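You operate a simulated robot arm through the tools that you are given. There is no shell and no other tool.

You are at the controls of a simulated two-armed robot. One attempt, no reset.

Task
On the ledge, fold the grey cloth in half, so that its two long edges meet.

The check looks at the end state, three seconds after you hand in, the way a careful person would. Anything else that was tipped, shoved, dropped, spilled or broken makes it a failure. Flat cloth is picked up by pressing the open fingertips on it (5 to 10 N) and closing them slowly along it; thin cloth reads only 2 to 8 mm in the jaws.

Robot
Two 7-joint arms with four-finger grippers on one trunk, on a base that drives. Base frame: it is fixed to the floor where the robot stands at the start and does not move with it; the origin is under the middle of the robot, x ahead of it, y to its left, z up. Readings come in cm, degrees, newtons and seconds.
The left shoulder is at the start at [4, 18.1, 113], the right one opposite. With the tool pointing down near the work surface each hand reaches from about 30 to 84 cm from the robot's upright axis, wherever it stands, measured 20 degrees to its own side. Places, roughly: grey cloth [0, -200, 75]; ledge [30, -200, 80]. Payload 3.67 kg a hand.
The TCP of each hand is the grasp point between the finger pads, 2.8 cm short of the fingertips. In the tool frame z runs along the fingers and y along their closing line. Largest opening 11.2 cm; the body of the gripper starts 7.3 cm behind the TCP.
Orientation is told as [roll, pitch, yaw] about the base's x, y, z axes, in that order, counted from this pose: with the fingers straight down and closing along the base's y, the tool's x points along the base's -x, its y along +y and its z along -z.

Tools
- The arms move only by the tool send_rows. It takes "left_targets", "right_targets" or both (then of equal length, played together; a hand with none holds still); each is a list of rows, each a list of 7 numbers: the shift along the tool's x, y, z in cm, then the turn, a rotation vector about the tool's x, y, z in degrees, then the finger opening in cm, from 0 to 11.2. In form: [[x, y, z, wx, wy, wz, claw], ...]. A call has 1 to 20 rows; each row shifts and turns the commanded pose from where the row before left it, along the tool's axes as they then stand. A row lasts 0.2 s, in which the tool goes at most 5 cm and 8.6 degrees; a call with a longer step from one row to the next is refused whole, and so is a gripper value outside its range. Where a pose cannot be reached the arm comes as near as it can. A force on the tool above 40 N (or 10 N above the force at the start of the call, whichever is more), or a blocked arm, ends the call early, and 0.2 s more pass. The fingers move at their own pace and stop on an object; they squeeze with about 35 N. The grip force told is the motor's: it shows also when the fingers shut on nothing. Time passes only in rows, and 0.2 s behind the last, so rows that do not move let the fingers close. The reply holds the time, the measured pose of the TCP, the force on the tool along the base axes, the opening and the grip force, in the units named above and with some noise, with the torque about the TCP (base axes, N m) and any sound that the robot's microphone picked up.
- Cameras (640 x 400 px; columns grow to the right, rows downward): "scene" is now at [11.6, 1.93, 138.03]; the picture's right is [0.09, -1.00, 0.00], its down [-0.51, -0.05, -0.86] and it looks along [0.85, 0.08, -0.52] (base axes); focal length 276 px, centre (320, 200). "left" rides on the left gripper at [6, 1.8, -10.4] in its tool frame; the picture's right is [-0.29, 0.96, 0.00], its down [-0.80, -0.24, -0.55] and it looks along [-0.53, -0.16, 0.83] (tool axes); focal length 234 px, centre (320, 200). "right" rides on the right gripper at [6, -1.8, -10.4] in its tool frame; the picture's right is [0.29, 0.96, 0.00], its down [-0.80, 0.24, -0.55] and it looks along [-0.53, 0.16, 0.83] (tool axes); focal length 234 px, centre (320, 200). There is no depth. A picture from a camera that has moved, and an enlarged one, comes with that camera's place and axes in the base frame and with its lens. The place of the scene camera against the robot may be out by one fixed shift of up to 2.5 cm in any direction.
- get_image(camera): a new picture of that camera. The clock stands still meanwhile.
- lift_body(by): slides the trunk up (or, below 0, down) by that many cm; the arms and the scene camera ride with it, the base frame stays. It gives what a move gives, with no picture.
- drive_base(legs): drives the robot by 1 to 6 legs, each [ahead, left, turn to the left] in cm, cm and degrees, along the robot's own axes; the way and the turn of a leg run together, so that a leg with both is an arc; at most 150 cm and 180 degrees a leg. The arms and the cameras ride along, it lands a little off, and it stops where it bumps. It gives what a move gives.
- pan_tilt(pan, tilt): turns the head with the scene camera to pan (to the left, within 86 degrees either way) and tilt (down, from -29 to 69), counted from straight ahead of the robot. It gives what a move gives.
- close_up(camera, box): a new picture of the part [left, top, right, bottom] of that camera's present view, enlarged. The clock stands still meanwhile.
- finish_job(): hands the job in; it is judged then, once.

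Nothing tells you exact positions but the pictures and the camera data. Unless the task says otherwise, let go and move clear before handing in.

The tools are called as name(argument=value, ...) on one line, values as JSON. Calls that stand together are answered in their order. send_rows: Moves the arms, as the interface text tells. Its arguments: {"type":"object","properties":{"left_targets":{"type":"array","items":{"type":"array","items":{"type":"number"}}},"right_targets":{"type":"array","items":{"type":"array","items":{"type":"number"}}}},"required":[]} The other tools are called the same way: lift_body (by) slides the trunk up or down; drive_base (legs) drives the base; pan_tilt (pan, tilt) turns the head that bears the scene camera; get_image (camera) takes a picture; close_up (camera, box) takes an enlarged picture of a part of a camera's view; finish_job () hands the job in.

At the start:

```text
clock: 0.0
left_position: [55.81, 17.58, 97.35]
left_orientation: [0.0, 0.2, 0.1]
left_ft_force: [-0.3, 0.0, 0.3]
left_moment: [0.0, -0.01, 0.01]
left_opening: 11.22
left_finger_force: 0.1
right_position: [56.45, -17.49, 97.68]
right_orientation: [0.0, 0.0, -0.1]
right_ft_force: [0.0, -0.7, -0.7]
right_moment: [-0.01, -0.01, 0.0]
right_opening: 11.22
right_finger_force: 0.0
trunk travel left (down, up): [-25.0, 26.4]
robot x, y, heading: [0.12, -0.17, -0.2]
head pan, tilt: [5.3, 31.1]
```

scene: 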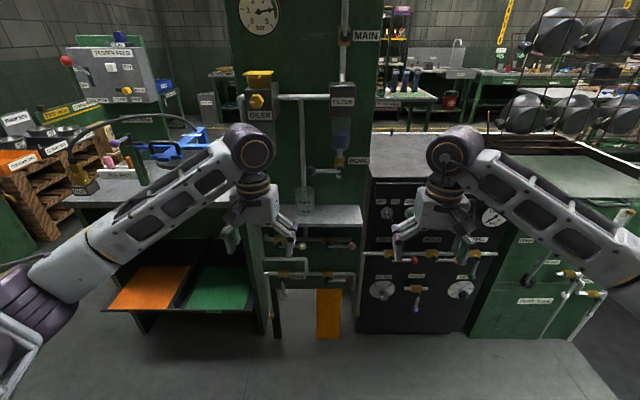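
right: 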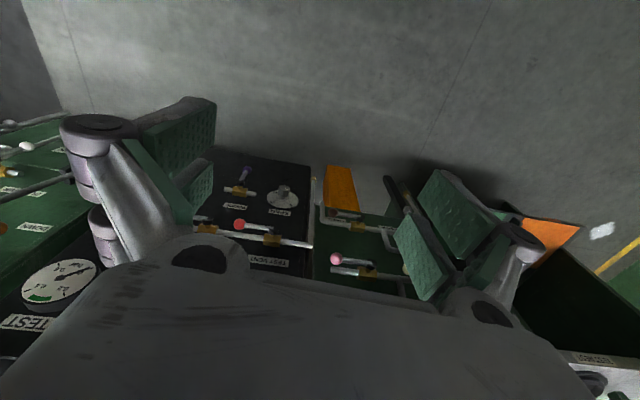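
left: 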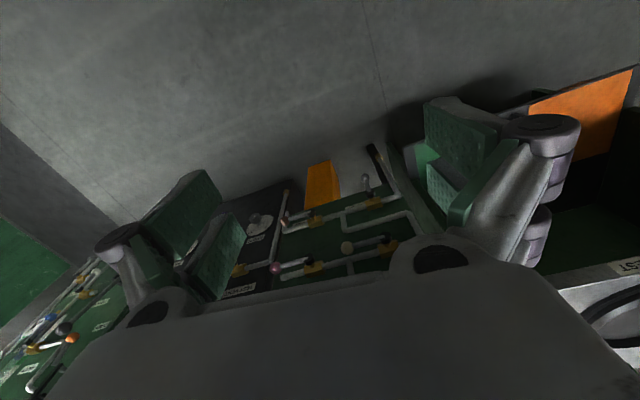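

I see a workshop bench in front of the robot; the ledge with the cloth is about 2 m to the right (y ≈ -200). I'll turn the head to the right to look at it first.

pan_tilt(pan=-80, tilt=20)

get_image(camera="scene")

```text
clock: 1.6
left_position: [55.81, 17.57, 97.25]
left_orientation: [-0.1, 0.1, 0.2]
left_ft_force: [-0.7, 1.0, -0.2]
left_moment: [0.01, -0.05, 0.01]
left_opening: 11.23
left_finger_force: 0.0
right_position: [56.54, -17.5, 97.61]
right_orientation: [0.1, 0.0, 0.0]
right_ft_force: [-0.1, 1.0, -0.1]
right_moment: [0.01, 0.04, -0.01]
right_opening: 11.2
right_finger_force: 0.2
trunk travel left (down, up): [-25.0, 26.4]
robot x, y, heading: [-0.16, -0.3, -0.2]
head pan, tilt: [-80.0, 20.0]
```

```text
taken
camera scene: at [4.27, -8.07, 139.8], right [-0.98, -0.17, 0.0], down [-0.06, 0.34, -0.94], along [0.16, -0.93, -0.34], focal length 276 px, centre (320, 200)
```

scene: 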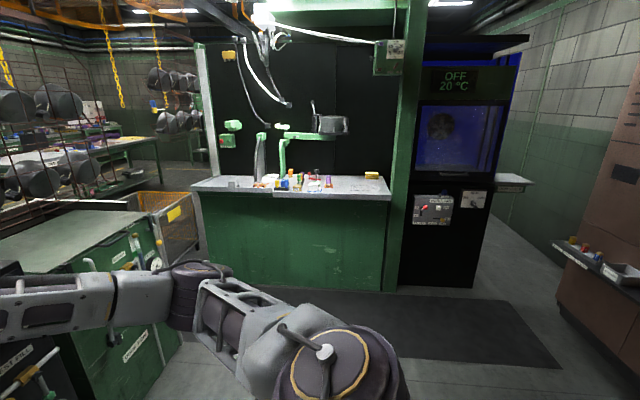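

The green bench with the grey countertop at y ≈ -200 should be the ledge. I'll zoom in on it.

close_up(camera="scene", box=[180, 100, 400, 240])

close_up(camera="scene", box=[230, 165, 400, 205])

close_up(camera="scene", box=[380, 150, 640, 310])

```text
2.86 times, centred on (290, 170) of scene
camera zoom: at [4.27, -8.07, 139.8], right [-0.98, -0.17, 0.0], down [-0.06, 0.34, -0.94], along [0.16, -0.93, -0.34], focal length 789 px, centre (406, 286)
```

zoom: 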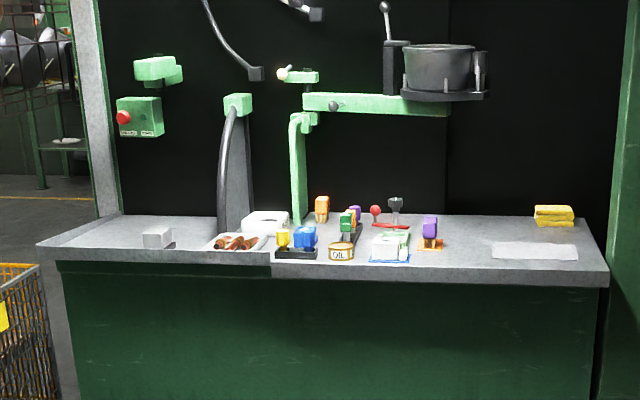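

```text
3.76 times, centred on (315, 185) of scene
camera zoom: at [4.27, -8.07, 139.8], right [-0.98, -0.17, 0.0], down [-0.06, 0.34, -0.94], along [0.16, -0.93, -0.34], focal length 1040 px, centre (339, 256)
```

zoom: 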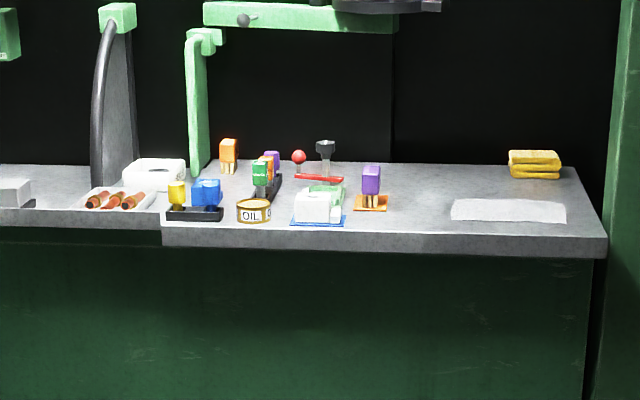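

```text
2.46 times, centred on (510, 230) of scene
camera zoom: at [4.27, -8.07, 139.8], right [-0.98, -0.17, 0.0], down [-0.06, 0.34, -0.94], along [0.16, -0.93, -0.34], focal length 680 px, centre (-148, 126)
```

zoom: 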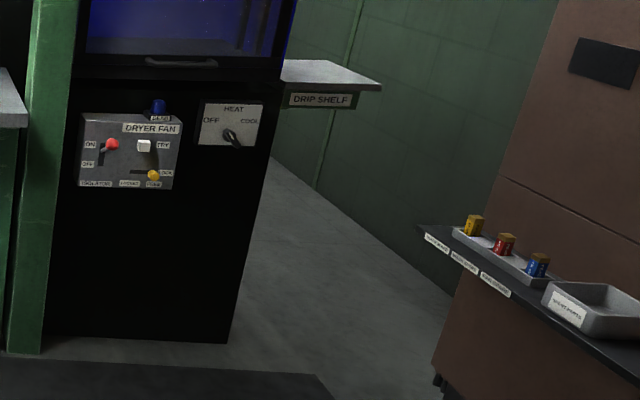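

The cloth is the light-grey rectangle at the right part of the counter, about [5, -211, 77], long edges along x, with bottles/tray to its left and yellow sponge behind. I'll check what lies at front-right and below before driving.

pan_tilt(pan=-45, tilt=35)

get_image(camera="scene")

pan_tilt(pan=86, tilt=25)

get_image(camera="scene")

pan_tilt(pan=-86, tilt=50)

get_image(camera="scene")

```text
clock: 2.6
left_position: [55.75, 17.65, 97.27]
left_orientation: [0.0, 0.1, 0.1]
left_ft_force: [0.2, -1.6, -0.5]
left_moment: [-0.04, -0.01, 0.0]
left_opening: 11.21
left_finger_force: 0.0
right_position: [56.47, -17.37, 97.61]
right_orientation: [0.0, 0.0, 0.0]
right_ft_force: [-0.2, -0.1, 0.0]
right_moment: [0.0, -0.01, 0.04]
right_opening: 11.22
right_finger_force: 0.0
trunk travel left (down, up): [-25.0, 26.4]
robot x, y, heading: [0.17, -0.01, -0.1]
head pan, tilt: [-45.0, 35.0]
```

```text
taken
camera scene: at [8.87, -5.14, 137.42], right [-0.71, -0.71, 0.0], down [-0.41, 0.41, -0.82], along [0.58, -0.58, -0.57], focal length 276 px, centre (320, 200)
```

scene: 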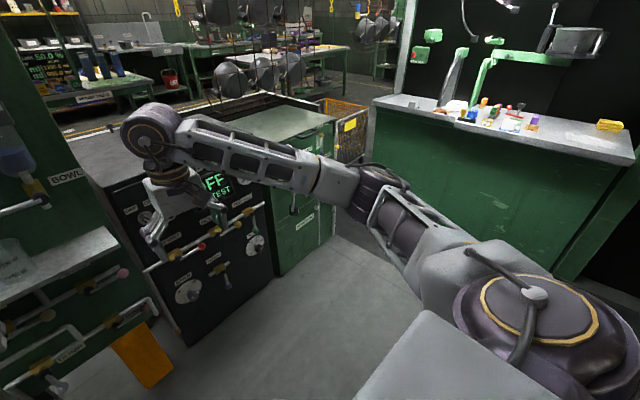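

```text
clock: 4.7
left_position: [55.67, 17.63, 97.33]
left_orientation: [-0.1, 0.1, 0.2]
left_ft_force: [-0.2, -0.3, 0.1]
left_moment: [-0.01, 0.05, 0.04]
left_opening: 11.21
left_finger_force: 0.0
right_position: [56.45, -17.58, 97.63]
right_orientation: [0.0, 0.0, 0.0]
right_ft_force: [1.0, 0.0, 0.5]
right_moment: [-0.03, -0.01, 0.04]
right_opening: 11.2
right_finger_force: 0.0
trunk travel left (down, up): [-25.0, 26.4]
robot x, y, heading: [0.44, -0.39, 0.1]
head pan, tilt: [85.9, 25.0]
```

```text
taken
camera scene: at [3.3, 10.29, 139.0], right [1.0, -0.07, 0.0], down [-0.03, -0.42, -0.91], along [0.06, 0.9, -0.42], focal length 276 px, centre (320, 200)
```

scene: 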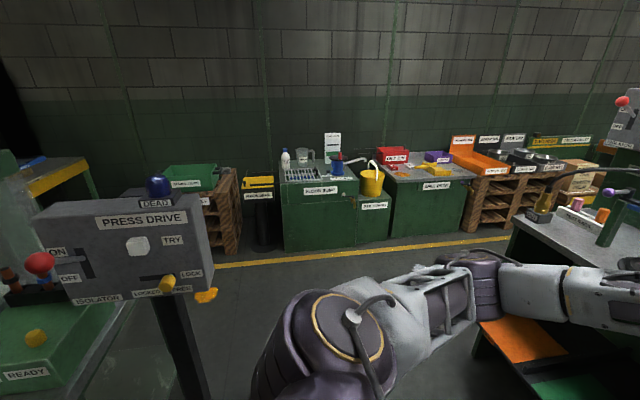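

```text
clock: 7.3
left_position: [55.64, 17.7, 97.32]
left_orientation: [0.1, 0.1, 0.1]
left_ft_force: [0.1, 0.4, -0.7]
left_moment: [-0.02, 0.02, 0.01]
left_opening: 11.2
left_finger_force: 0.1
right_position: [56.45, -17.5, 97.64]
right_orientation: [0.0, 0.0, 0.0]
right_ft_force: [-0.4, 0.7, 1.1]
right_moment: [0.01, 0.04, 0.02]
right_opening: 11.19
right_finger_force: 0.0
trunk travel left (down, up): [-25.0, 26.4]
robot x, y, heading: [0.17, -0.09, 0.0]
head pan, tilt: [-85.9, 50.0]
```

```text
taken
camera scene: at [3.19, -6.58, 135.25], right [-1.0, -0.07, 0.0], down [-0.05, 0.76, -0.64], along [0.05, -0.64, -0.77], focal length 276 px, centre (320, 200)
```

scene: 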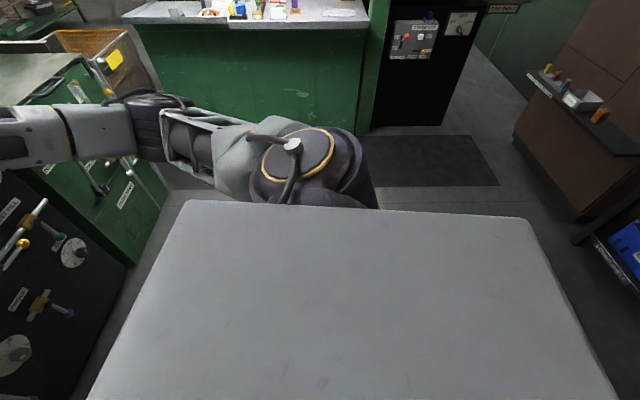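

The cabinets in front are about 1 m away, so there is room to turn on the spot. I'll turn right 90° to face the ledge and drive up partway, then look again.

drive_base(legs=[[0, 0, -90], [95, 5, 0]])

pan_tilt(pan=0, tilt=30)

get_image(camera="scene")

```text
clock: 16.6
left_position: [24.01, -149.83, 97.34]
left_orientation: [0.0, 0.1, -89.3]
left_ft_force: [-0.3, 0.2, 0.0]
left_moment: [0.02, 0.03, 0.0]
left_opening: 11.21
left_finger_force: 0.1
right_position: [-11.26, -150.96, 97.69]
right_orientation: [0.0, 0.0, -89.3]
right_ft_force: [0.2, 0.0, -0.8]
right_moment: [0.05, 0.01, 0.01]
right_opening: 11.19
right_finger_force: 0.1
trunk travel left (down, up): [-25.0, 26.4]
robot x, y, heading: [5.56, -94.13, -89.3]
head pan, tilt: [-85.9, 50.0]
```

```text
clock: 18.2
left_position: [23.99, -149.84, 97.33]
left_orientation: [0.0, 0.1, -89.3]
left_ft_force: [0.4, 0.3, 0.2]
left_moment: [0.01, 0.0, 0.02]
left_opening: 11.21
left_finger_force: 0.0
right_position: [-11.1, -150.89, 97.66]
right_orientation: [0.0, 0.0, -89.5]
right_ft_force: [0.3, 0.8, -0.5]
right_moment: [0.0, -0.01, 0.01]
right_opening: 11.2
right_finger_force: 0.0
trunk travel left (down, up): [-25.0, 26.4]
robot x, y, heading: [5.67, -94.16, -89.3]
head pan, tilt: [0.0, 30.0]
```

```text
taken
camera scene: at [6.42, -104.24, 138.2], right [-1.0, -0.01, 0.0], down [-0.01, 0.5, -0.87], along [0.01, -0.87, -0.5], focal length 276 px, centre (320, 200)
```

scene: 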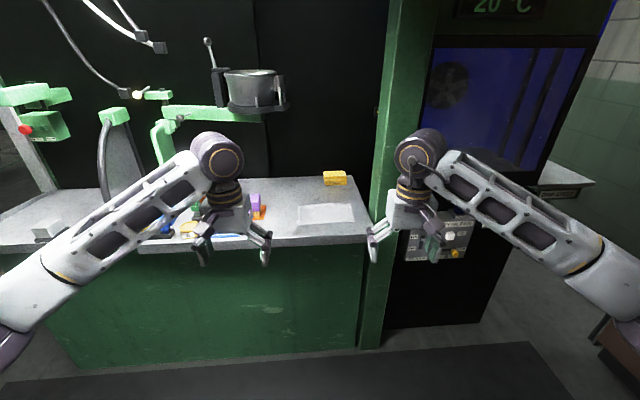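

I'm facing the ledge now; the cloth shows between the hands, with the green post just right of the counter. I'll zoom in.

close_up(camera="scene", box=[260, 160, 390, 240])

```text
4.92 times, centred on (325, 200) of scene
camera zoom: at [6.42, -104.24, 138.2], right [-1.0, -0.01, 0.0], down [-0.01, 0.5, -0.87], along [0.01, -0.87, -0.5], focal length 1359 px, centre (295, 200)
```

zoom: 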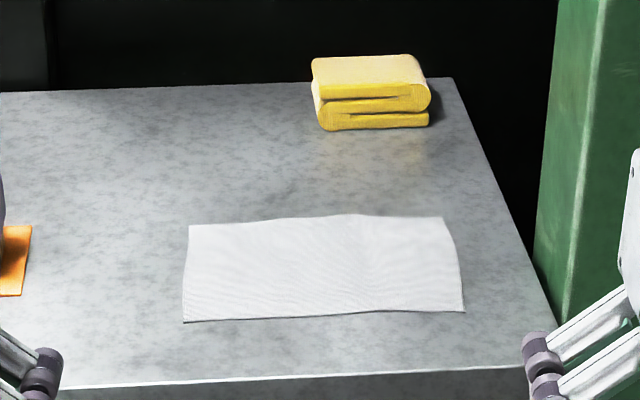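

The cloth is about 22 × 14 cm, centred near x≈5, y≈-190 to -200 (depends on the surface height, 77–84). I'll bring both hands inward a bit, raise the trunk for clearance, and drive closer.

send_rows(left_targets=[[0, -1.75, 0, 0, 0, 0, 11.2], [0, -1.75, 0, 0, 0, 0, 11.2], [0, -1.75, 0, 0, 0, 0, 11.2], [0, -1.75, 0, 0, 0, 0, 11.2]], right_targets=[[0, 1.75, 0, 0, 0, 0, 11.2], [0, 1.75, 0, 0, 0, 0, 11.2], [0, 1.75, 0, 0, 0, 0, 11.2], [0, 1.75, 0, 0, 0, 0, 11.2]])

lift_body(by=8)

drive_base(legs=[[20, 0, -0.7]])

get_image(camera="scene")

get_image(camera="right")

get_image(camera="left")

```text
clock: 19.2
left_position: [16.95, -149.82, 97.14]
left_orientation: [0.1, 0.2, -89.3]
left_ft_force: [0.3, -0.3, 0.7]
left_moment: [0.01, 0.01, -0.04]
left_opening: 11.19
left_finger_force: 0.1
right_position: [-4.12, -150.84, 97.64]
right_orientation: [-0.1, 0.0, -89.4]
right_ft_force: [-0.4, 0.1, 0.3]
right_moment: [0.01, -0.01, 0.01]
right_opening: 11.19
right_finger_force: 0.1
trunk travel left (down, up): [-25.0, 26.4]
robot x, y, heading: [5.67, -94.21, -89.4]
head pan, tilt: [0.0, 30.0]
```

```text
clock: 20.4
left_position: [17.09, -149.88, 105.11]
left_orientation: [0.1, 0.1, -89.2]
left_ft_force: [0.8, -0.4, 0.6]
left_moment: [0.01, -0.01, 0.0]
left_opening: 11.2
left_finger_force: 0.0
right_position: [-4.12, -150.75, 105.53]
right_orientation: [0.1, 0.0, -89.4]
right_ft_force: [0.0, 0.9, 1.0]
right_moment: [0.01, 0.0, 0.03]
right_opening: 11.17
right_finger_force: 0.0
trunk travel left (down, up): [-33.0, 18.4]
robot x, y, heading: [5.74, -94.16, -89.1]
head pan, tilt: [0.0, 30.0]
```

```text
clock: 22.0
left_position: [16.21, -170.19, 105.13]
left_orientation: [0.0, 0.1, -90.2]
left_ft_force: [0.2, 0.3, -0.6]
left_moment: [0.01, -0.04, 0.0]
left_opening: 11.22
left_finger_force: 0.2
right_position: [-4.84, -170.87, 105.61]
right_orientation: [0.0, 0.0, -90.2]
right_ft_force: [-0.2, 0.3, -0.7]
right_moment: [0.0, 0.0, 0.01]
right_opening: 11.22
right_finger_force: 0.0
trunk travel left (down, up): [-33.0, 18.4]
robot x, y, heading: [5.58, -114.41, -90.0]
head pan, tilt: [0.0, 30.0]
```

```text
taken
camera scene: at [6.37, -124.41, 146.1], right [-1.0, 0.0, 0.0], down [0.0, 0.5, -0.87], along [0.0, -0.87, -0.5], focal length 276 px, centre (320, 200)
```

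scene: 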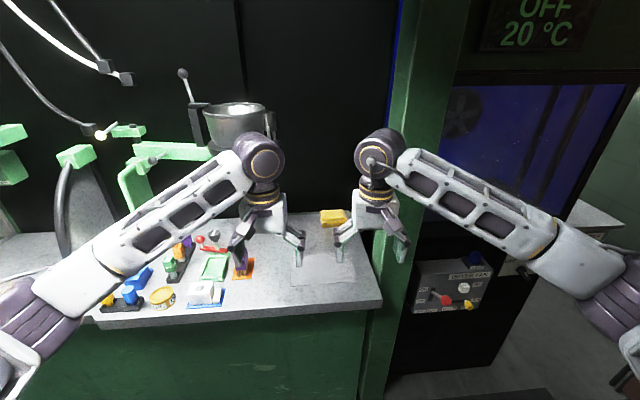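

```text
taken
camera right: at [-6.58, -164.89, 116.06], right [0.96, 0.29, 0.0], down [0.24, -0.8, 0.55], along [0.16, -0.53, -0.83], focal length 234 px, centre (320, 200)
```

right: 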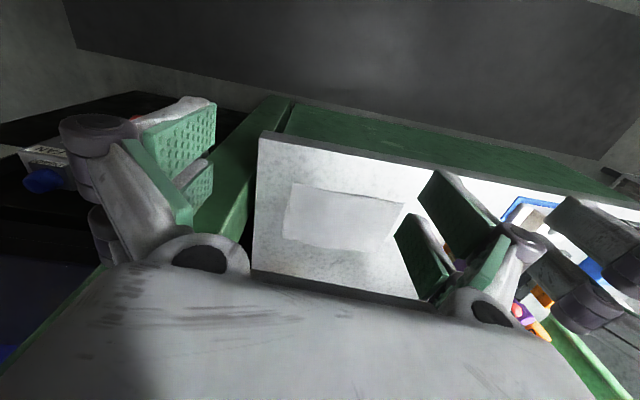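

```text
taken
camera left: at [18.09, -164.2, 115.57], right [0.96, -0.29, 0.0], down [-0.24, -0.8, 0.55], along [-0.16, -0.53, -0.83], focal length 234 px, centre (320, 200)
```

left: 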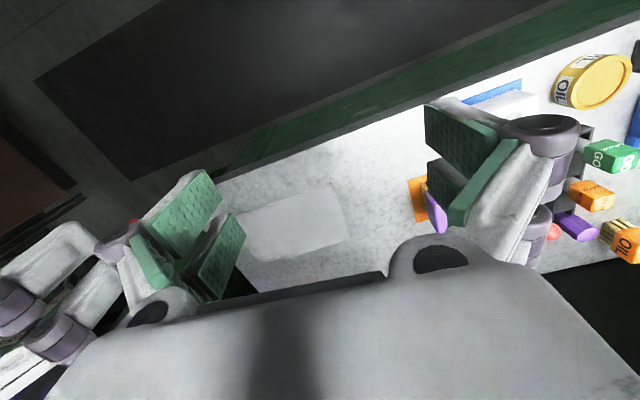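

The two wrist cameras triangulate the surface at z≈82, with the cloth's near edge from about (-5.4,-184.8) to (14.2,-182.9) and far edge around y≈-197. I'll check the base clearance by looking down.

pan_tilt(pan=0, tilt=69)

get_image(camera="scene")

```text
clock: 23.1
left_position: [16.25, -170.22, 105.21]
left_orientation: [0.1, 0.0, -90.1]
left_ft_force: [0.1, -0.1, 0.0]
left_moment: [-0.02, 0.03, -0.03]
left_opening: 11.2
left_finger_force: 0.0
right_position: [-4.84, -170.86, 105.59]
right_orientation: [0.0, 0.1, -90.1]
right_ft_force: [0.2, 0.2, -0.1]
right_moment: [0.03, 0.03, 0.0]
right_opening: 11.2
right_finger_force: 0.0
trunk travel left (down, up): [-33.0, 18.4]
robot x, y, heading: [5.67, -114.35, -89.9]
head pan, tilt: [0.0, 68.8]
```

```text
taken
camera scene: at [6.38, -120.93, 140.96], right [-1.0, 0.0, 0.0], down [0.0, 0.93, -0.36], along [0.0, -0.36, -0.93], focal length 276 px, centre (320, 200)
```

scene: 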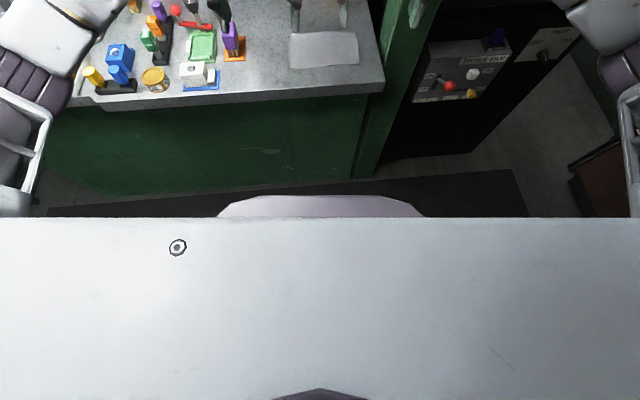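

The base front is visible as a rounded edge; I'll lower the trunk 12 cm to get parallax and find how far it sticks out.

lift_body(by=-12)

get_image(camera="scene")

```text
clock: 24.6
left_position: [16.16, -170.12, 93.27]
left_orientation: [-0.1, 0.1, -90.1]
left_ft_force: [0.1, -0.4, 0.2]
left_moment: [-0.04, -0.01, 0.01]
left_opening: 11.19
left_finger_force: 0.1
right_position: [-4.72, -170.74, 93.77]
right_orientation: [0.0, 0.0, -90.2]
right_ft_force: [-0.5, 0.1, 0.1]
right_moment: [-0.01, -0.02, 0.02]
right_opening: 11.2
right_finger_force: 0.0
trunk travel left (down, up): [-21.0, 30.4]
robot x, y, heading: [5.48, -114.41, -90.1]
head pan, tilt: [0.0, 68.8]
```

```text
taken
camera scene: at [6.38, -120.9, 129.08], right [-1.0, 0.0, 0.0], down [0.0, 0.93, -0.36], along [0.0, -0.36, -0.93], focal length 276 px, centre (320, 200)
```

scene: 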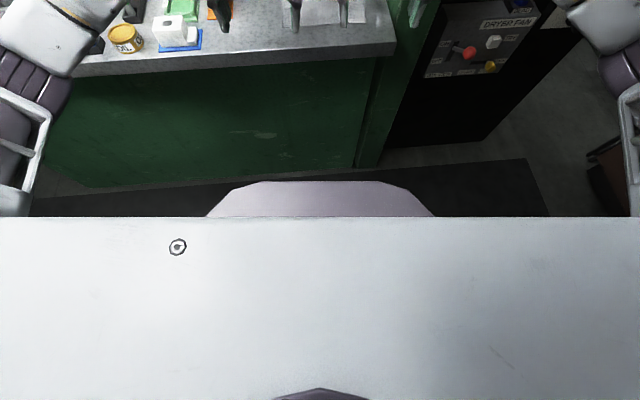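

The base front is ~44 cm ahead of the axis and the bench panel is at y≈-178, so I can go 12 cm closer with margin. I'll raise the trunk back, narrow the fingers and advance.

lift_body(by=8)

send_rows(left_targets=[[0, 0, 0, 0, 0, 0, 6], [0, 0, 0, 0, 0, 0, 6], [0, 0, 0, 0, 0, 0, 6]], right_targets=[[0, 0, 0, 0, 0, 0, 6], [0, 0, 0, 0, 0, 0, 6], [0, 0, 0, 0, 0, 0, 6]])

drive_base(legs=[[12, 0, 0]])

pan_tilt(pan=0, tilt=50)

get_image(camera="scene")

get_image(camera="right")

get_image(camera="left")

```text
clock: 25.7
left_position: [16.32, -170.13, 101.21]
left_orientation: [-0.1, 0.1, -90.1]
left_ft_force: [-1.0, -0.4, -0.3]
left_moment: [-0.01, -0.03, -0.02]
left_opening: 11.22
left_finger_force: 0.0
right_position: [-4.83, -170.78, 101.71]
right_orientation: [0.0, 0.1, -90.1]
right_ft_force: [-0.1, -0.6, -0.4]
right_moment: [0.02, 0.01, -0.01]
right_opening: 11.22
right_finger_force: 0.0
trunk travel left (down, up): [-29.0, 22.4]
robot x, y, heading: [5.74, -114.78, -90.0]
head pan, tilt: [0.0, 68.8]
```

```text
clock: 26.5
left_position: [16.36, -170.16, 101.18]
left_orientation: [0.0, 0.0, -90.1]
left_ft_force: [-1.2, 0.3, 0.6]
left_moment: [0.02, 0.01, 0.01]
left_opening: 5.99
left_finger_force: 0.1
right_position: [-4.76, -170.65, 101.66]
right_orientation: [0.0, 0.0, -90.2]
right_ft_force: [-0.1, 0.2, 0.1]
right_moment: [0.0, 0.02, 0.01]
right_opening: 5.99
right_finger_force: 0.1
trunk travel left (down, up): [-29.0, 22.4]
robot x, y, heading: [5.86, -114.18, -90.1]
head pan, tilt: [0.0, 68.8]
```

```text
clock: 27.8
left_position: [16.22, -182.29, 101.08]
left_orientation: [0.1, -0.1, -90.0]
left_ft_force: [0.8, 0.0, 0.2]
left_moment: [0.01, -0.02, 0.0]
left_opening: 5.99
left_finger_force: 0.0
right_position: [-4.76, -182.89, 101.74]
right_orientation: [-0.1, 0.0, -90.1]
right_ft_force: [0.2, 0.4, -1.0]
right_moment: [-0.01, -0.02, -0.01]
right_opening: 6.0
right_finger_force: 0.1
trunk travel left (down, up): [-29.0, 22.4]
robot x, y, heading: [5.55, -126.55, -90.1]
head pan, tilt: [0.0, 68.8]
```

```text
clock: 28.6
left_position: [16.19, -182.13, 101.26]
left_orientation: [0.1, -0.1, -90.1]
left_ft_force: [-0.4, -0.3, -0.1]
left_moment: [-0.01, 0.01, 0.0]
left_opening: 6.0
left_finger_force: 0.1
right_position: [-4.77, -182.89, 101.61]
right_orientation: [-0.1, 0.0, -90.1]
right_ft_force: [0.2, 0.3, 0.3]
right_moment: [-0.01, 0.02, -0.01]
right_opening: 6.02
right_finger_force: 0.0
trunk travel left (down, up): [-29.0, 22.4]
robot x, y, heading: [5.76, -126.3, -90.2]
head pan, tilt: [0.0, 50.0]
```

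```text
taken
camera scene: at [6.35, -135.05, 139.19], right [-1.0, 0.0, 0.0], down [0.0, 0.77, -0.64], along [0.0, -0.64, -0.77], focal length 276 px, centre (320, 200)
```

scene: 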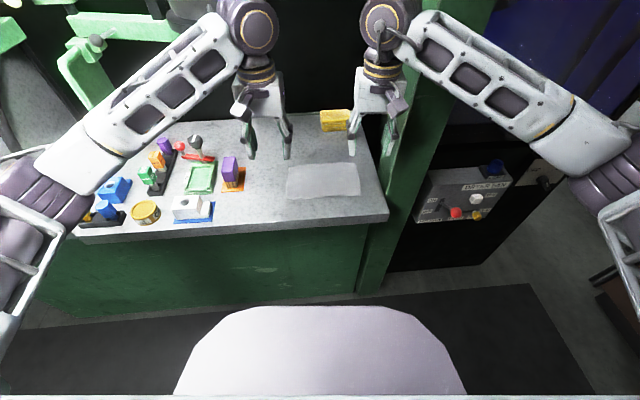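

```text
taken
camera right: at [-6.57, -176.91, 112.14], right [0.96, 0.29, 0.0], down [0.24, -0.8, 0.55], along [0.16, -0.53, -0.83], focal length 234 px, centre (320, 200)
```

right: 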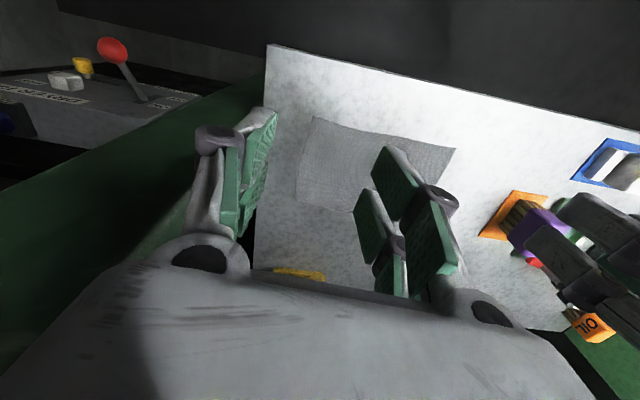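

```text
taken
camera left: at [18.1, -176.2, 111.65], right [0.96, -0.29, 0.0], down [-0.24, -0.8, 0.55], along [-0.16, -0.53, -0.83], focal length 234 px, centre (320, 200)
```

left: 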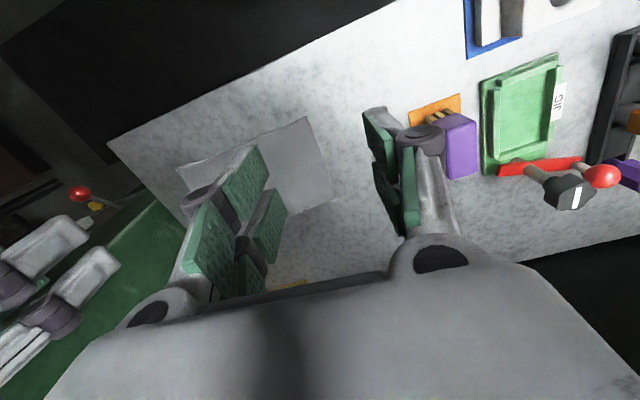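

The cloth corners come out at NR(-5.4,-184.3), NL(14.2,-182.7), FR(-4.0,-197.5), FL(14.6,-195.5) — rotated about 4.5°. I'll align both hands with the near long edge, close fingers to a small gap, and hover about 4 cm above the near corners.

send_rows(left_targets=[[0, 0, 0, 0, 0, -4.5, 2.4], [-0.1825, -0.5475, 1.5, 0, 0, 0, 2.4], [-0.1825, -0.5475, 1.5, 0, 0, 0, 2.4], [-0.1825, -0.5475, 1.5, 0, 0, 0, 2.4], [-0.1825, -0.5475, 1.5, 0, 0, 0, 2.4], [-0.1825, -0.5475, 1.5, 0, 0, 0, 2.4], [-0.1825, -0.5475, 1.5, 0, 0, 0, 2.4], [-0.1825, -0.5475, 1.5, 0, 0, 0, 2.4], [-0.1825, -0.5475, 1.5, 0, 0, 0, 2.4]], right_targets=[[0, 0, 0, 0, 0, -4.5, 2.4], [-0.29, 0.2, 1.5, 0, 0, 0, 2.4], [-0.29, 0.2, 1.5, 0, 0, 0, 2.4], [-0.29, 0.2, 1.5, 0, 0, 0, 2.4], [-0.29, 0.2, 1.5, 0, 0, 0, 2.4], [-0.29, 0.2, 1.5, 0, 0, 0, 2.4], [-0.29, 0.2, 1.5, 0, 0, 0, 2.4], [-0.29, 0.2, 1.5, 0, 0, 0, 2.4], [-0.29, 0.2, 1.5, 0, 0, 0, 2.4]])

get_image(camera="right")

get_image(camera="left")

close_up(camera="scene", box=[220, 100, 420, 225])

```text
clock: 30.6
left_position: [11.82, -184.01, 89.09]
left_orientation: [0.0, 0.1, -85.5]
left_ft_force: [0.3, -0.6, 0.6]
left_moment: [-0.02, -0.01, 0.01]
left_opening: 2.41
left_finger_force: 0.1
right_position: [-3.1, -185.08, 89.72]
right_orientation: [-0.1, -0.1, -85.6]
right_ft_force: [0.9, 0.5, -0.4]
right_moment: [0.05, 0.03, -0.02]
right_opening: 2.39
right_finger_force: 0.1
trunk travel left (down, up): [-29.0, 22.4]
robot x, y, heading: [5.82, -126.42, -90.0]
head pan, tilt: [0.0, 50.0]
```

```text
taken
camera right: at [-5.3, -179.3, 100.08], right [0.93, 0.36, 0.0], down [0.3, -0.78, 0.55], along [0.2, -0.52, -0.83], focal length 234 px, centre (320, 200)
```

right: 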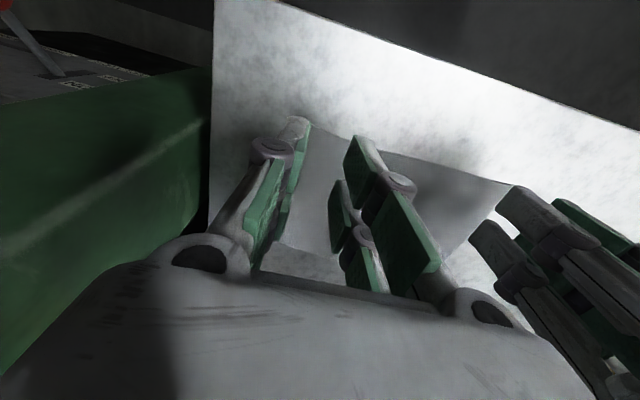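

```text
taken
camera left: at [13.33, -177.98, 99.57], right [0.98, -0.21, 0.0], down [-0.18, -0.81, 0.55], along [-0.12, -0.54, -0.83], focal length 234 px, centre (320, 200)
```

left: 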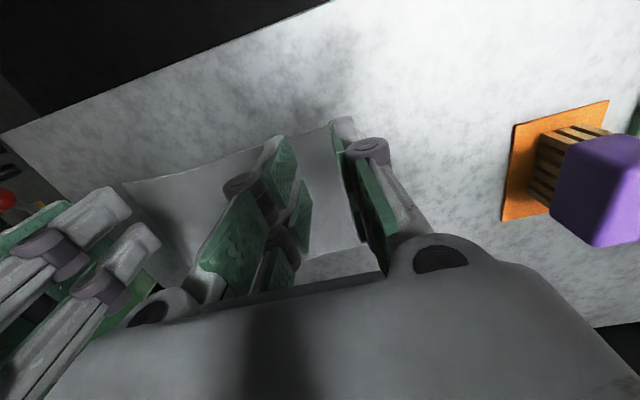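

```text
3.20 times, centred on (320, 162) of scene
camera zoom: at [6.34, -135.15, 139.19], right [-1.0, 0.0, 0.0], down [0.0, 0.77, -0.64], along [0.0, -0.64, -0.77], focal length 884 px, centre (320, 320)
```

zoom: 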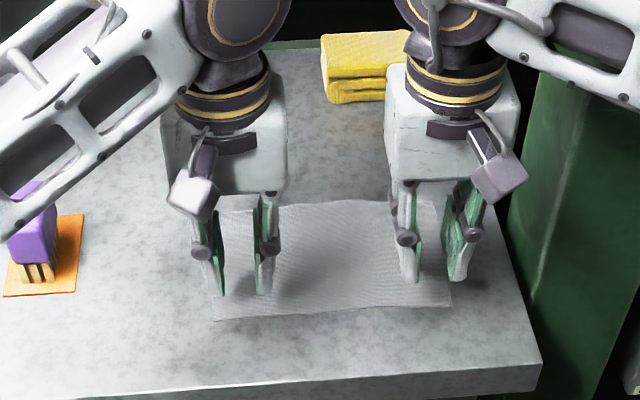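

Both hands hover over the near corners with fingers aligned to the edge, and there's clear space between the grippers. I'll lower the left hand toward the cloth first, then feel for contact.

send_rows(left_targets=[[0, 0, 0.6, 0, 0, 0, 2.4], [0, 0, 0.6, 0, 0, 0, 2.4], [0, 0, 0.6, 0, 0, 0, 2.4], [0, 0, 0.6, 0, 0, 0, 2.4], [0, 0, 0.6, 0, 0, 0, 2.4], [0, 0, 0.3, 0, 0, 0, 2.4], [0, 0, 0, 0, 0, 0, 2.4]])

get_image(camera="left")

close_up(camera="scene", box=[260, 150, 380, 225])

```text
clock: 32.2
left_position: [12.02, -184.07, 85.97]
left_orientation: [0.0, 0.2, -85.6]
left_ft_force: [-1.1, 0.1, -0.1]
left_moment: [-0.01, 0.0, 0.03]
left_opening: 2.41
left_finger_force: 0.2
right_position: [-3.0, -185.01, 89.7]
right_orientation: [0.0, 0.0, -85.6]
right_ft_force: [-0.5, 0.0, -0.6]
right_moment: [0.0, 0.03, 0.03]
right_opening: 2.4
right_finger_force: 0.0
trunk travel left (down, up): [-29.0, 22.4]
robot x, y, heading: [5.85, -126.05, -90.1]
head pan, tilt: [0.0, 50.0]
```

```text
taken
camera left: at [13.34, -177.93, 96.3], right [0.98, -0.21, 0.0], down [-0.18, -0.81, 0.55], along [-0.12, -0.54, -0.83], focal length 234 px, centre (320, 200)
```

left: 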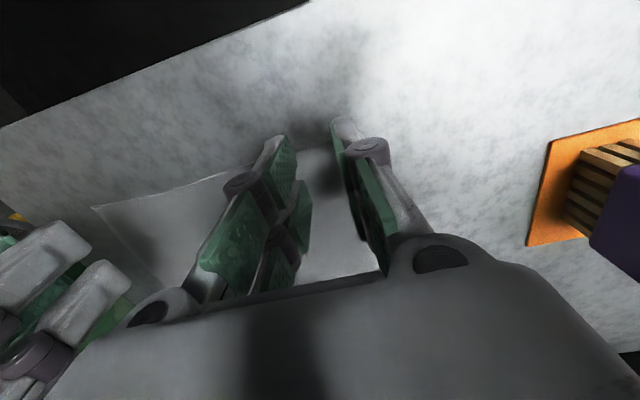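

```text
5.33 times, centred on (320, 188) of scene
camera zoom: at [6.35, -135.11, 139.2], right [-1.0, 0.0, 0.0], down [0.0, 0.77, -0.64], along [0.0, -0.64, -0.77], focal length 1473 px, centre (320, 267)
```

zoom: 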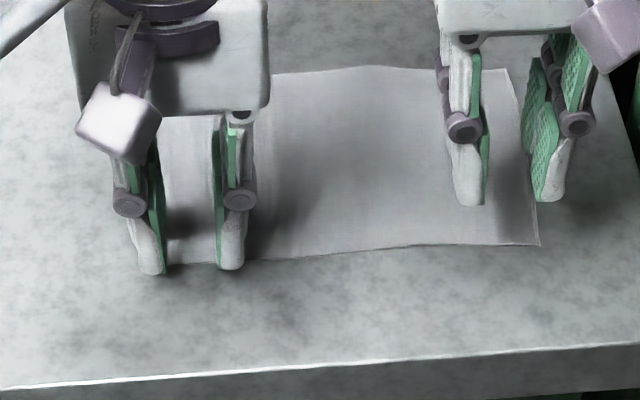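

In the scene view the left outer fingertip sits right at the cloth's corner and slightly past the near edge, so the true cloth edge lies about 1 cm farther in. I'll shift the left hand inward (about 1.4 cm along the edge, 0.9 cm away from me) and re-check.

send_rows(left_targets=[[0, 0, -0.5, 0, 0, 0, 2.4], [-0.3, -0.46, 0, 0, 0, 0, 2.4], [-0.3, -0.46, 0, 0, 0, 0, 2.4], [-0.3, -0.46, 0, 0, 0, 0, 2.4], [0, 0, 0.5, 0, 0, 0, 2.4], [0, 0, 0.3, 0, 0, 0, 2.4], [0, 0, 0, 0, 0, 0, 2.4]])

close_up(camera="left", box=[200, 90, 440, 240])

close_up(camera="scene", box=[270, 170, 350, 220])

```text
clock: 33.8
left_position: [10.78, -185.12, 85.71]
left_orientation: [-0.1, 0.0, -85.5]
left_ft_force: [0.0, -0.3, 0.2]
left_moment: [0.02, 0.0, 0.03]
left_opening: 2.38
left_finger_force: 0.0
right_position: [-3.1, -184.96, 89.68]
right_orientation: [0.0, 0.0, -85.6]
right_ft_force: [0.1, 0.1, 0.1]
right_moment: [-0.02, 0.03, 0.0]
right_opening: 2.39
right_finger_force: 0.1
trunk travel left (down, up): [-29.0, 22.4]
robot x, y, heading: [5.79, -126.44, -90.3]
head pan, tilt: [0.0, 50.0]
```

```text
2.67 times, centred on (320, 165) of left
camera zoom: at [12.06, -178.92, 96.04], right [0.98, -0.21, 0.0], down [-0.18, -0.81, 0.55], along [-0.12, -0.54, -0.83], focal length 624 px, centre (320, 293)
```

zoom: 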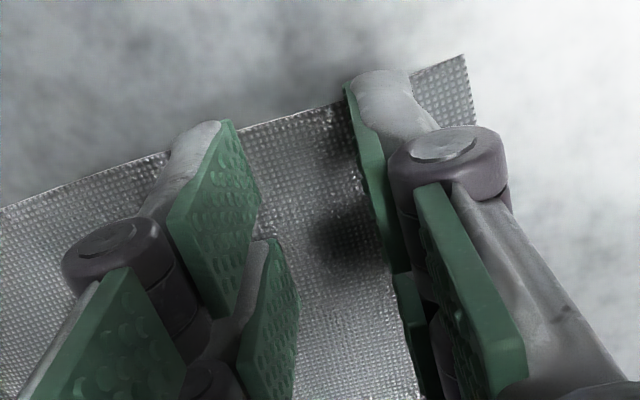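

```text
8.00 times, centred on (310, 195) of scene
camera zoom: at [6.35, -135.11, 139.19], right [-1.0, 0.0, 0.0], down [0.0, 0.77, -0.64], along [0.0, -0.64, -0.77], focal length 2209 px, centre (400, 240)
```

zoom: 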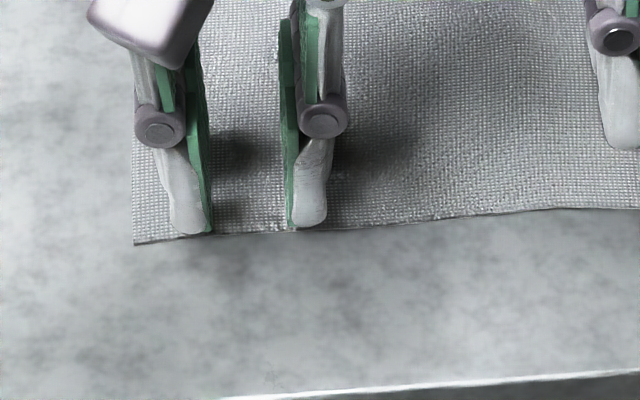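

Now the left fingers stand on the cloth at the near edge with the corner ~1.4 cm outside. I'll nudge slightly outward/farther in and lower to contact in small steps.

send_rows(left_targets=[[-0.25, 0.5, 0, 0, 0, 0, 2.4], [0, 0, 0.2, 0, 0, 0, 2.4], [0, 0, 0.1, 0, 0, 0, 2.4], [0, 0, 0, 0, 0, 0, 2.4]])

send_rows(left_targets=[[0, 0, 0.1, 0, 0, 0, 2.4], [0, 0, 0.1, 0, 0, 0, 2.4], [0, 0, 0, 0, 0, 0, 2.4]])

```text
clock: 34.8
left_position: [11.24, -185.22, 85.31]
left_orientation: [0.0, 0.0, -85.7]
left_ft_force: [-0.1, 0.1, 0.6]
left_moment: [-0.02, -0.01, 0.01]
left_opening: 2.39
left_finger_force: 0.1
right_position: [-3.1, -185.0, 89.68]
right_orientation: [0.0, 0.0, -85.6]
right_ft_force: [-0.3, -0.3, 0.2]
right_moment: [0.01, -0.01, 0.0]
right_opening: 2.4
right_finger_force: 0.0
trunk travel left (down, up): [-29.0, 22.4]
robot x, y, heading: [5.73, -126.35, -90.0]
head pan, tilt: [0.0, 50.0]
```

```text
clock: 35.6
left_position: [11.21, -185.15, 85.11]
left_orientation: [0.0, 0.1, -85.5]
left_ft_force: [0.2, -0.9, -0.6]
left_moment: [0.02, 0.01, 0.0]
left_opening: 2.4
left_finger_force: 0.0
right_position: [-3.06, -184.95, 89.67]
right_orientation: [0.0, 0.0, -85.7]
right_ft_force: [-0.2, -0.2, -0.1]
right_moment: [-0.04, -0.01, -0.04]
right_opening: 2.39
right_finger_force: 0.2
trunk travel left (down, up): [-29.0, 22.4]
robot x, y, heading: [5.67, -126.62, -89.9]
head pan, tilt: [0.0, 50.0]
```

No contact yet at TCP z 85.1; I keep lowering in 2 mm steps.

send_rows(left_targets=[[0, 0, 0.1, 0, 0, 0, 2.4], [0, 0, 0.1, 0, 0, 0, 2.4], [0, 0, 0, 0, 0, 0, 2.4]])

send_rows(left_targets=[[0, 0, 0.1, 0, 0, 0, 2.4], [0, 0, 0.05, 0, 0, 0, 2.4], [0, 0, 0, 0, 0, 0, 2.4]])

```text
clock: 36.4
left_position: [11.2, -185.19, 84.94]
left_orientation: [-0.1, 0.0, -85.5]
left_ft_force: [0.3, -0.5, 0.9]
left_moment: [0.03, 0.02, 0.01]
left_opening: 2.4
left_finger_force: 0.0
right_position: [-3.02, -184.96, 89.71]
right_orientation: [0.1, -0.1, -85.6]
right_ft_force: [-0.8, -0.8, 0.5]
right_moment: [0.02, -0.01, -0.02]
right_opening: 2.42
right_finger_force: 0.0
trunk travel left (down, up): [-29.0, 22.4]
robot x, y, heading: [6.04, -126.43, -90.1]
head pan, tilt: [0.0, 50.0]
```

```text
clock: 37.2
left_position: [11.32, -185.2, 84.87]
left_orientation: [0.0, -0.1, -85.5]
left_ft_force: [1.4, -1.7, 8.4]
left_moment: [0.04, -0.03, -0.03]
left_opening: 2.38
left_finger_force: 0.1
right_position: [-2.94, -184.96, 89.71]
right_orientation: [-0.1, -0.1, -85.6]
right_ft_force: [0.8, 0.0, -0.4]
right_moment: [0.0, 0.01, -0.01]
right_opening: 2.38
right_finger_force: 0.0
trunk travel left (down, up): [-29.0, 22.4]
robot x, y, heading: [5.65, -126.24, -90.1]
head pan, tilt: [0.0, 50.0]
```

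Contact at about 8 N. Now I close the left fingers slowly while shifting the hand so that the inner finger stays in place and the corner is gathered.

send_rows(left_targets=[[0, -0.1, 0, 0, 0, 0, 2.2], [0, -0.1, 0, 0, 0, 0, 2.0], [0, -0.1, 0, 0, 0, 0, 1.8], [0, 0, 0, 0, 0, 0, 1.8]])

close_up(camera="left", box=[200, 90, 440, 240])

close_up(camera="scene", box=[270, 170, 350, 220])

```text
clock: 38.2
left_position: [10.98, -185.19, 84.88]
left_orientation: [0.0, 0.0, -85.5]
left_ft_force: [0.5, 1.2, 11.0]
left_moment: [0.1, -0.02, -0.03]
left_opening: 1.68
left_finger_force: 0.1
right_position: [-3.01, -184.97, 89.78]
right_orientation: [0.0, 0.0, -85.6]
right_ft_force: [-0.2, 0.1, 0.2]
right_moment: [-0.01, 0.01, -0.02]
right_opening: 2.39
right_finger_force: 0.0
trunk travel left (down, up): [-29.0, 22.4]
robot x, y, heading: [5.67, -126.29, -90.0]
head pan, tilt: [0.0, 50.0]
```

```text
2.67 times, centred on (320, 165) of left
camera zoom: at [12.28, -179.05, 95.24], right [0.98, -0.21, 0.0], down [-0.18, -0.81, 0.55], along [-0.12, -0.54, -0.83], focal length 624 px, centre (320, 293)
```

zoom: 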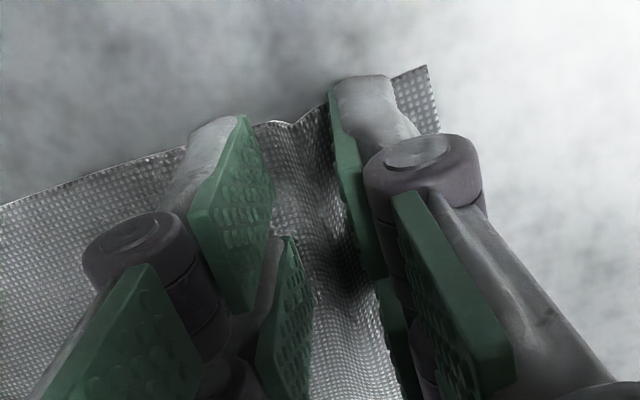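

```text
8.00 times, centred on (310, 195) of scene
camera zoom: at [6.34, -135.01, 139.2], right [-1.0, 0.0, 0.0], down [0.0, 0.77, -0.64], along [0.0, -0.64, -0.77], focal length 2209 px, centre (400, 240)
```

zoom: 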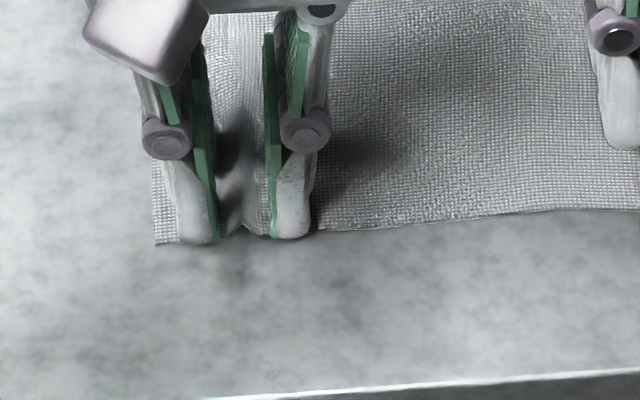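

The cloth is buckling into a ridge between the fingers — the pinch is working. I continue closing.

send_rows(left_targets=[[0, -0.08, -0.03, 0, 0, 0, 1.6], [0, -0.1, 0, 0, 0, 0, 1.4], [0, -0.1, 0, 0, 0, 0, 1.2], [0, -0.1, -0.02, 0, 0, 0, 1.0], [0, -0.1, 0, 0, 0, 0, 0.8], [0, 0, 0, 0, 0, 0, 0.8]])

close_up(camera="left", box=[200, 90, 440, 240])

```text
clock: 39.6
left_position: [10.46, -185.27, 84.74]
left_orientation: [0.0, 0.1, -85.5]
left_ft_force: [1.1, 0.5, 0.3]
left_moment: [0.0, 0.01, -0.02]
left_opening: 0.76
left_finger_force: 0.0
right_position: [-3.08, -185.03, 89.79]
right_orientation: [0.1, 0.1, -85.6]
right_ft_force: [0.0, -0.5, 0.7]
right_moment: [0.01, -0.01, 0.0]
right_opening: 2.38
right_finger_force: 0.0
trunk travel left (down, up): [-29.0, 22.4]
robot x, y, heading: [5.85, -126.74, -90.1]
head pan, tilt: [0.0, 50.0]
```

```text
2.67 times, centred on (320, 165) of left
camera zoom: at [11.78, -179.16, 95.21], right [0.98, -0.21, 0.0], down [-0.18, -0.81, 0.55], along [-0.12, -0.54, -0.83], focal length 624 px, centre (320, 293)
```

zoom: 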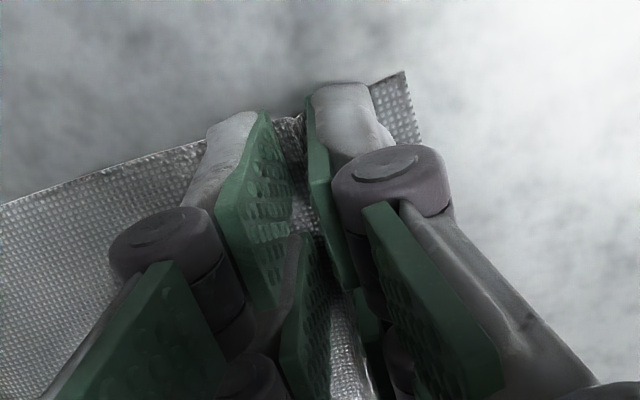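

The ridge is between the pads; contact force dropped, so I press a hair lower and close fully.

send_rows(left_targets=[[0, 0, 0.06, 0, 0, 0, 0.8], [0, -0.1, 0, 0, 0, 0, 0.6], [0, -0.1, 0, 0, 0, 0, 0.4], [0, -0.1, 0, 0, 0, 0, 0.2], [0, -0.05, 0, 0, 0, 0, 0], [0, 0, 0, 0, 0, 0, 0], [0, 0, 0, 0, 0, 0, 0]])

close_up(camera="left", box=[200, 90, 440, 240])

close_up(camera="scene", box=[260, 150, 380, 225])

```text
clock: 41.2
left_position: [10.08, -185.25, 84.78]
left_orientation: [0.0, 0.0, -85.6]
left_ft_force: [1.3, 0.9, 1.2]
left_moment: [-0.02, -0.08, 0.0]
left_opening: 0.24
left_finger_force: 37.2
right_position: [-3.08, -184.96, 89.62]
right_orientation: [0.0, 0.0, -85.6]
right_ft_force: [-1.2, 1.1, 1.1]
right_moment: [0.03, 0.02, 0.0]
right_opening: 2.41
right_finger_force: 0.0
trunk travel left (down, up): [-29.0, 22.4]
robot x, y, heading: [5.98, -126.33, -90.1]
head pan, tilt: [0.0, 50.0]
```

```text
2.67 times, centred on (320, 165) of left
camera zoom: at [11.41, -179.19, 95.18], right [0.98, -0.21, 0.0], down [-0.18, -0.81, 0.55], along [-0.12, -0.54, -0.83], focal length 624 px, centre (320, 293)
```

zoom: 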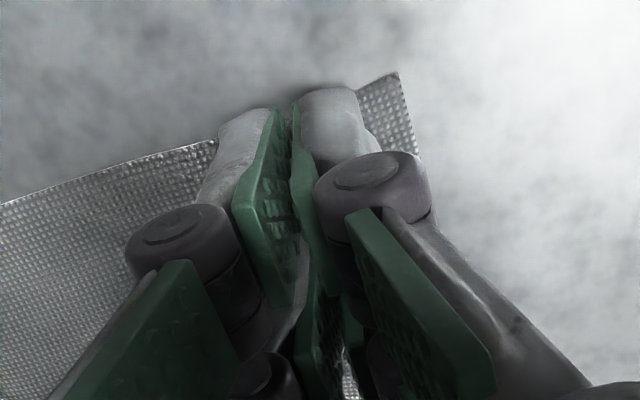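

```text
5.33 times, centred on (320, 188) of scene
camera zoom: at [6.34, -135.11, 139.19], right [-1.0, 0.0, 0.0], down [0.0, 0.77, -0.64], along [0.0, -0.64, -0.77], focal length 1473 px, centre (320, 267)
```

zoom: 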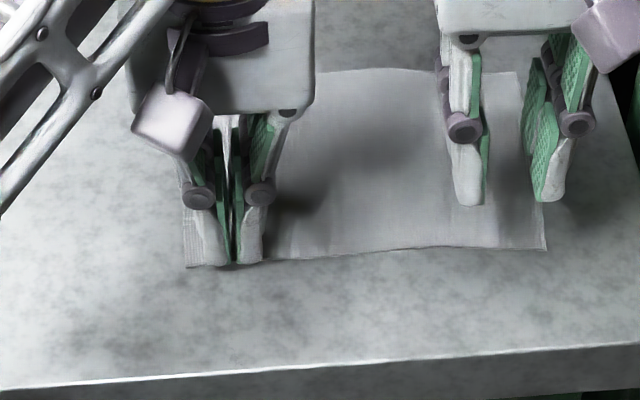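

Left grip holds cloth (2.4 mm, 37 N). Now the right hand: shift slightly and lower to just above the near-right corner, then check.

send_rows(right_targets=[[0, 0, 0, 0, 0, 2, 2.4], [-0.3, -0.11, 0.5, 0, 0, 0, 2.4], [-0.3, -0.11, 0.7, 0, 0, 0, 2.4], [-0.29, -0.12, 0.7, 0, 0, 0, 2.4], [0, 0, 0.7, 0, 0, 0, 2.4], [0, 0, 0.7, 0, 0, 0, 2.4], [0, 0, 0.5, 0, 0, 0, 2.4], [0, 0, 0, 0, 0, 0, 2.4]])

close_up(camera="right", box=[200, 90, 440, 240])

close_up(camera="scene", box=[300, 160, 380, 210])

```text
clock: 43.0
left_position: [10.09, -185.31, 84.8]
left_orientation: [-0.1, 0.1, -85.6]
left_ft_force: [-0.3, 0.2, -0.6]
left_moment: [-0.01, 0.0, 0.0]
left_opening: 0.32
left_finger_force: 37.0
right_position: [-3.43, -186.02, 85.86]
right_orientation: [0.0, 0.0, -87.6]
right_ft_force: [0.0, -1.0, 0.1]
right_moment: [0.0, 0.0, -0.02]
right_opening: 2.36
right_finger_force: 0.1
trunk travel left (down, up): [-29.0, 22.4]
robot x, y, heading: [5.65, -126.36, -90.2]
head pan, tilt: [0.0, 50.0]
```

```text
2.67 times, centred on (320, 165) of right
camera zoom: at [-5.38, -180.1, 96.32], right [0.94, 0.33, 0.0], down [0.27, -0.79, 0.55], along [0.18, -0.52, -0.83], focal length 624 px, centre (320, 293)
```

zoom: 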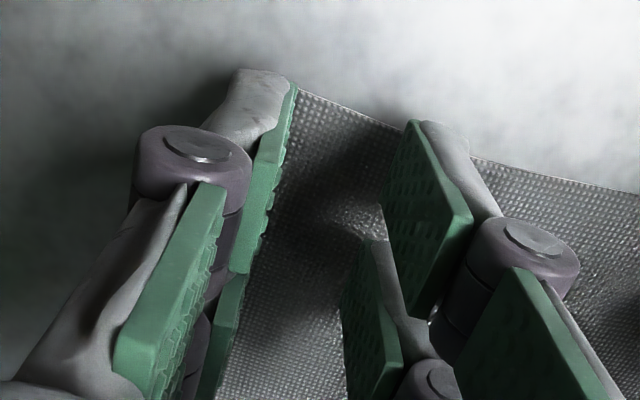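

```text
8.00 times, centred on (340, 185) of scene
camera zoom: at [6.34, -135.09, 139.2], right [-1.0, 0.0, 0.0], down [0.0, 0.77, -0.64], along [0.0, -0.64, -0.77], focal length 2209 px, centre (160, 320)
```

zoom: 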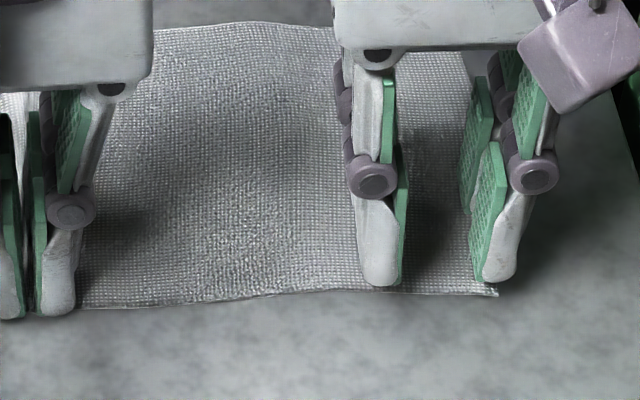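

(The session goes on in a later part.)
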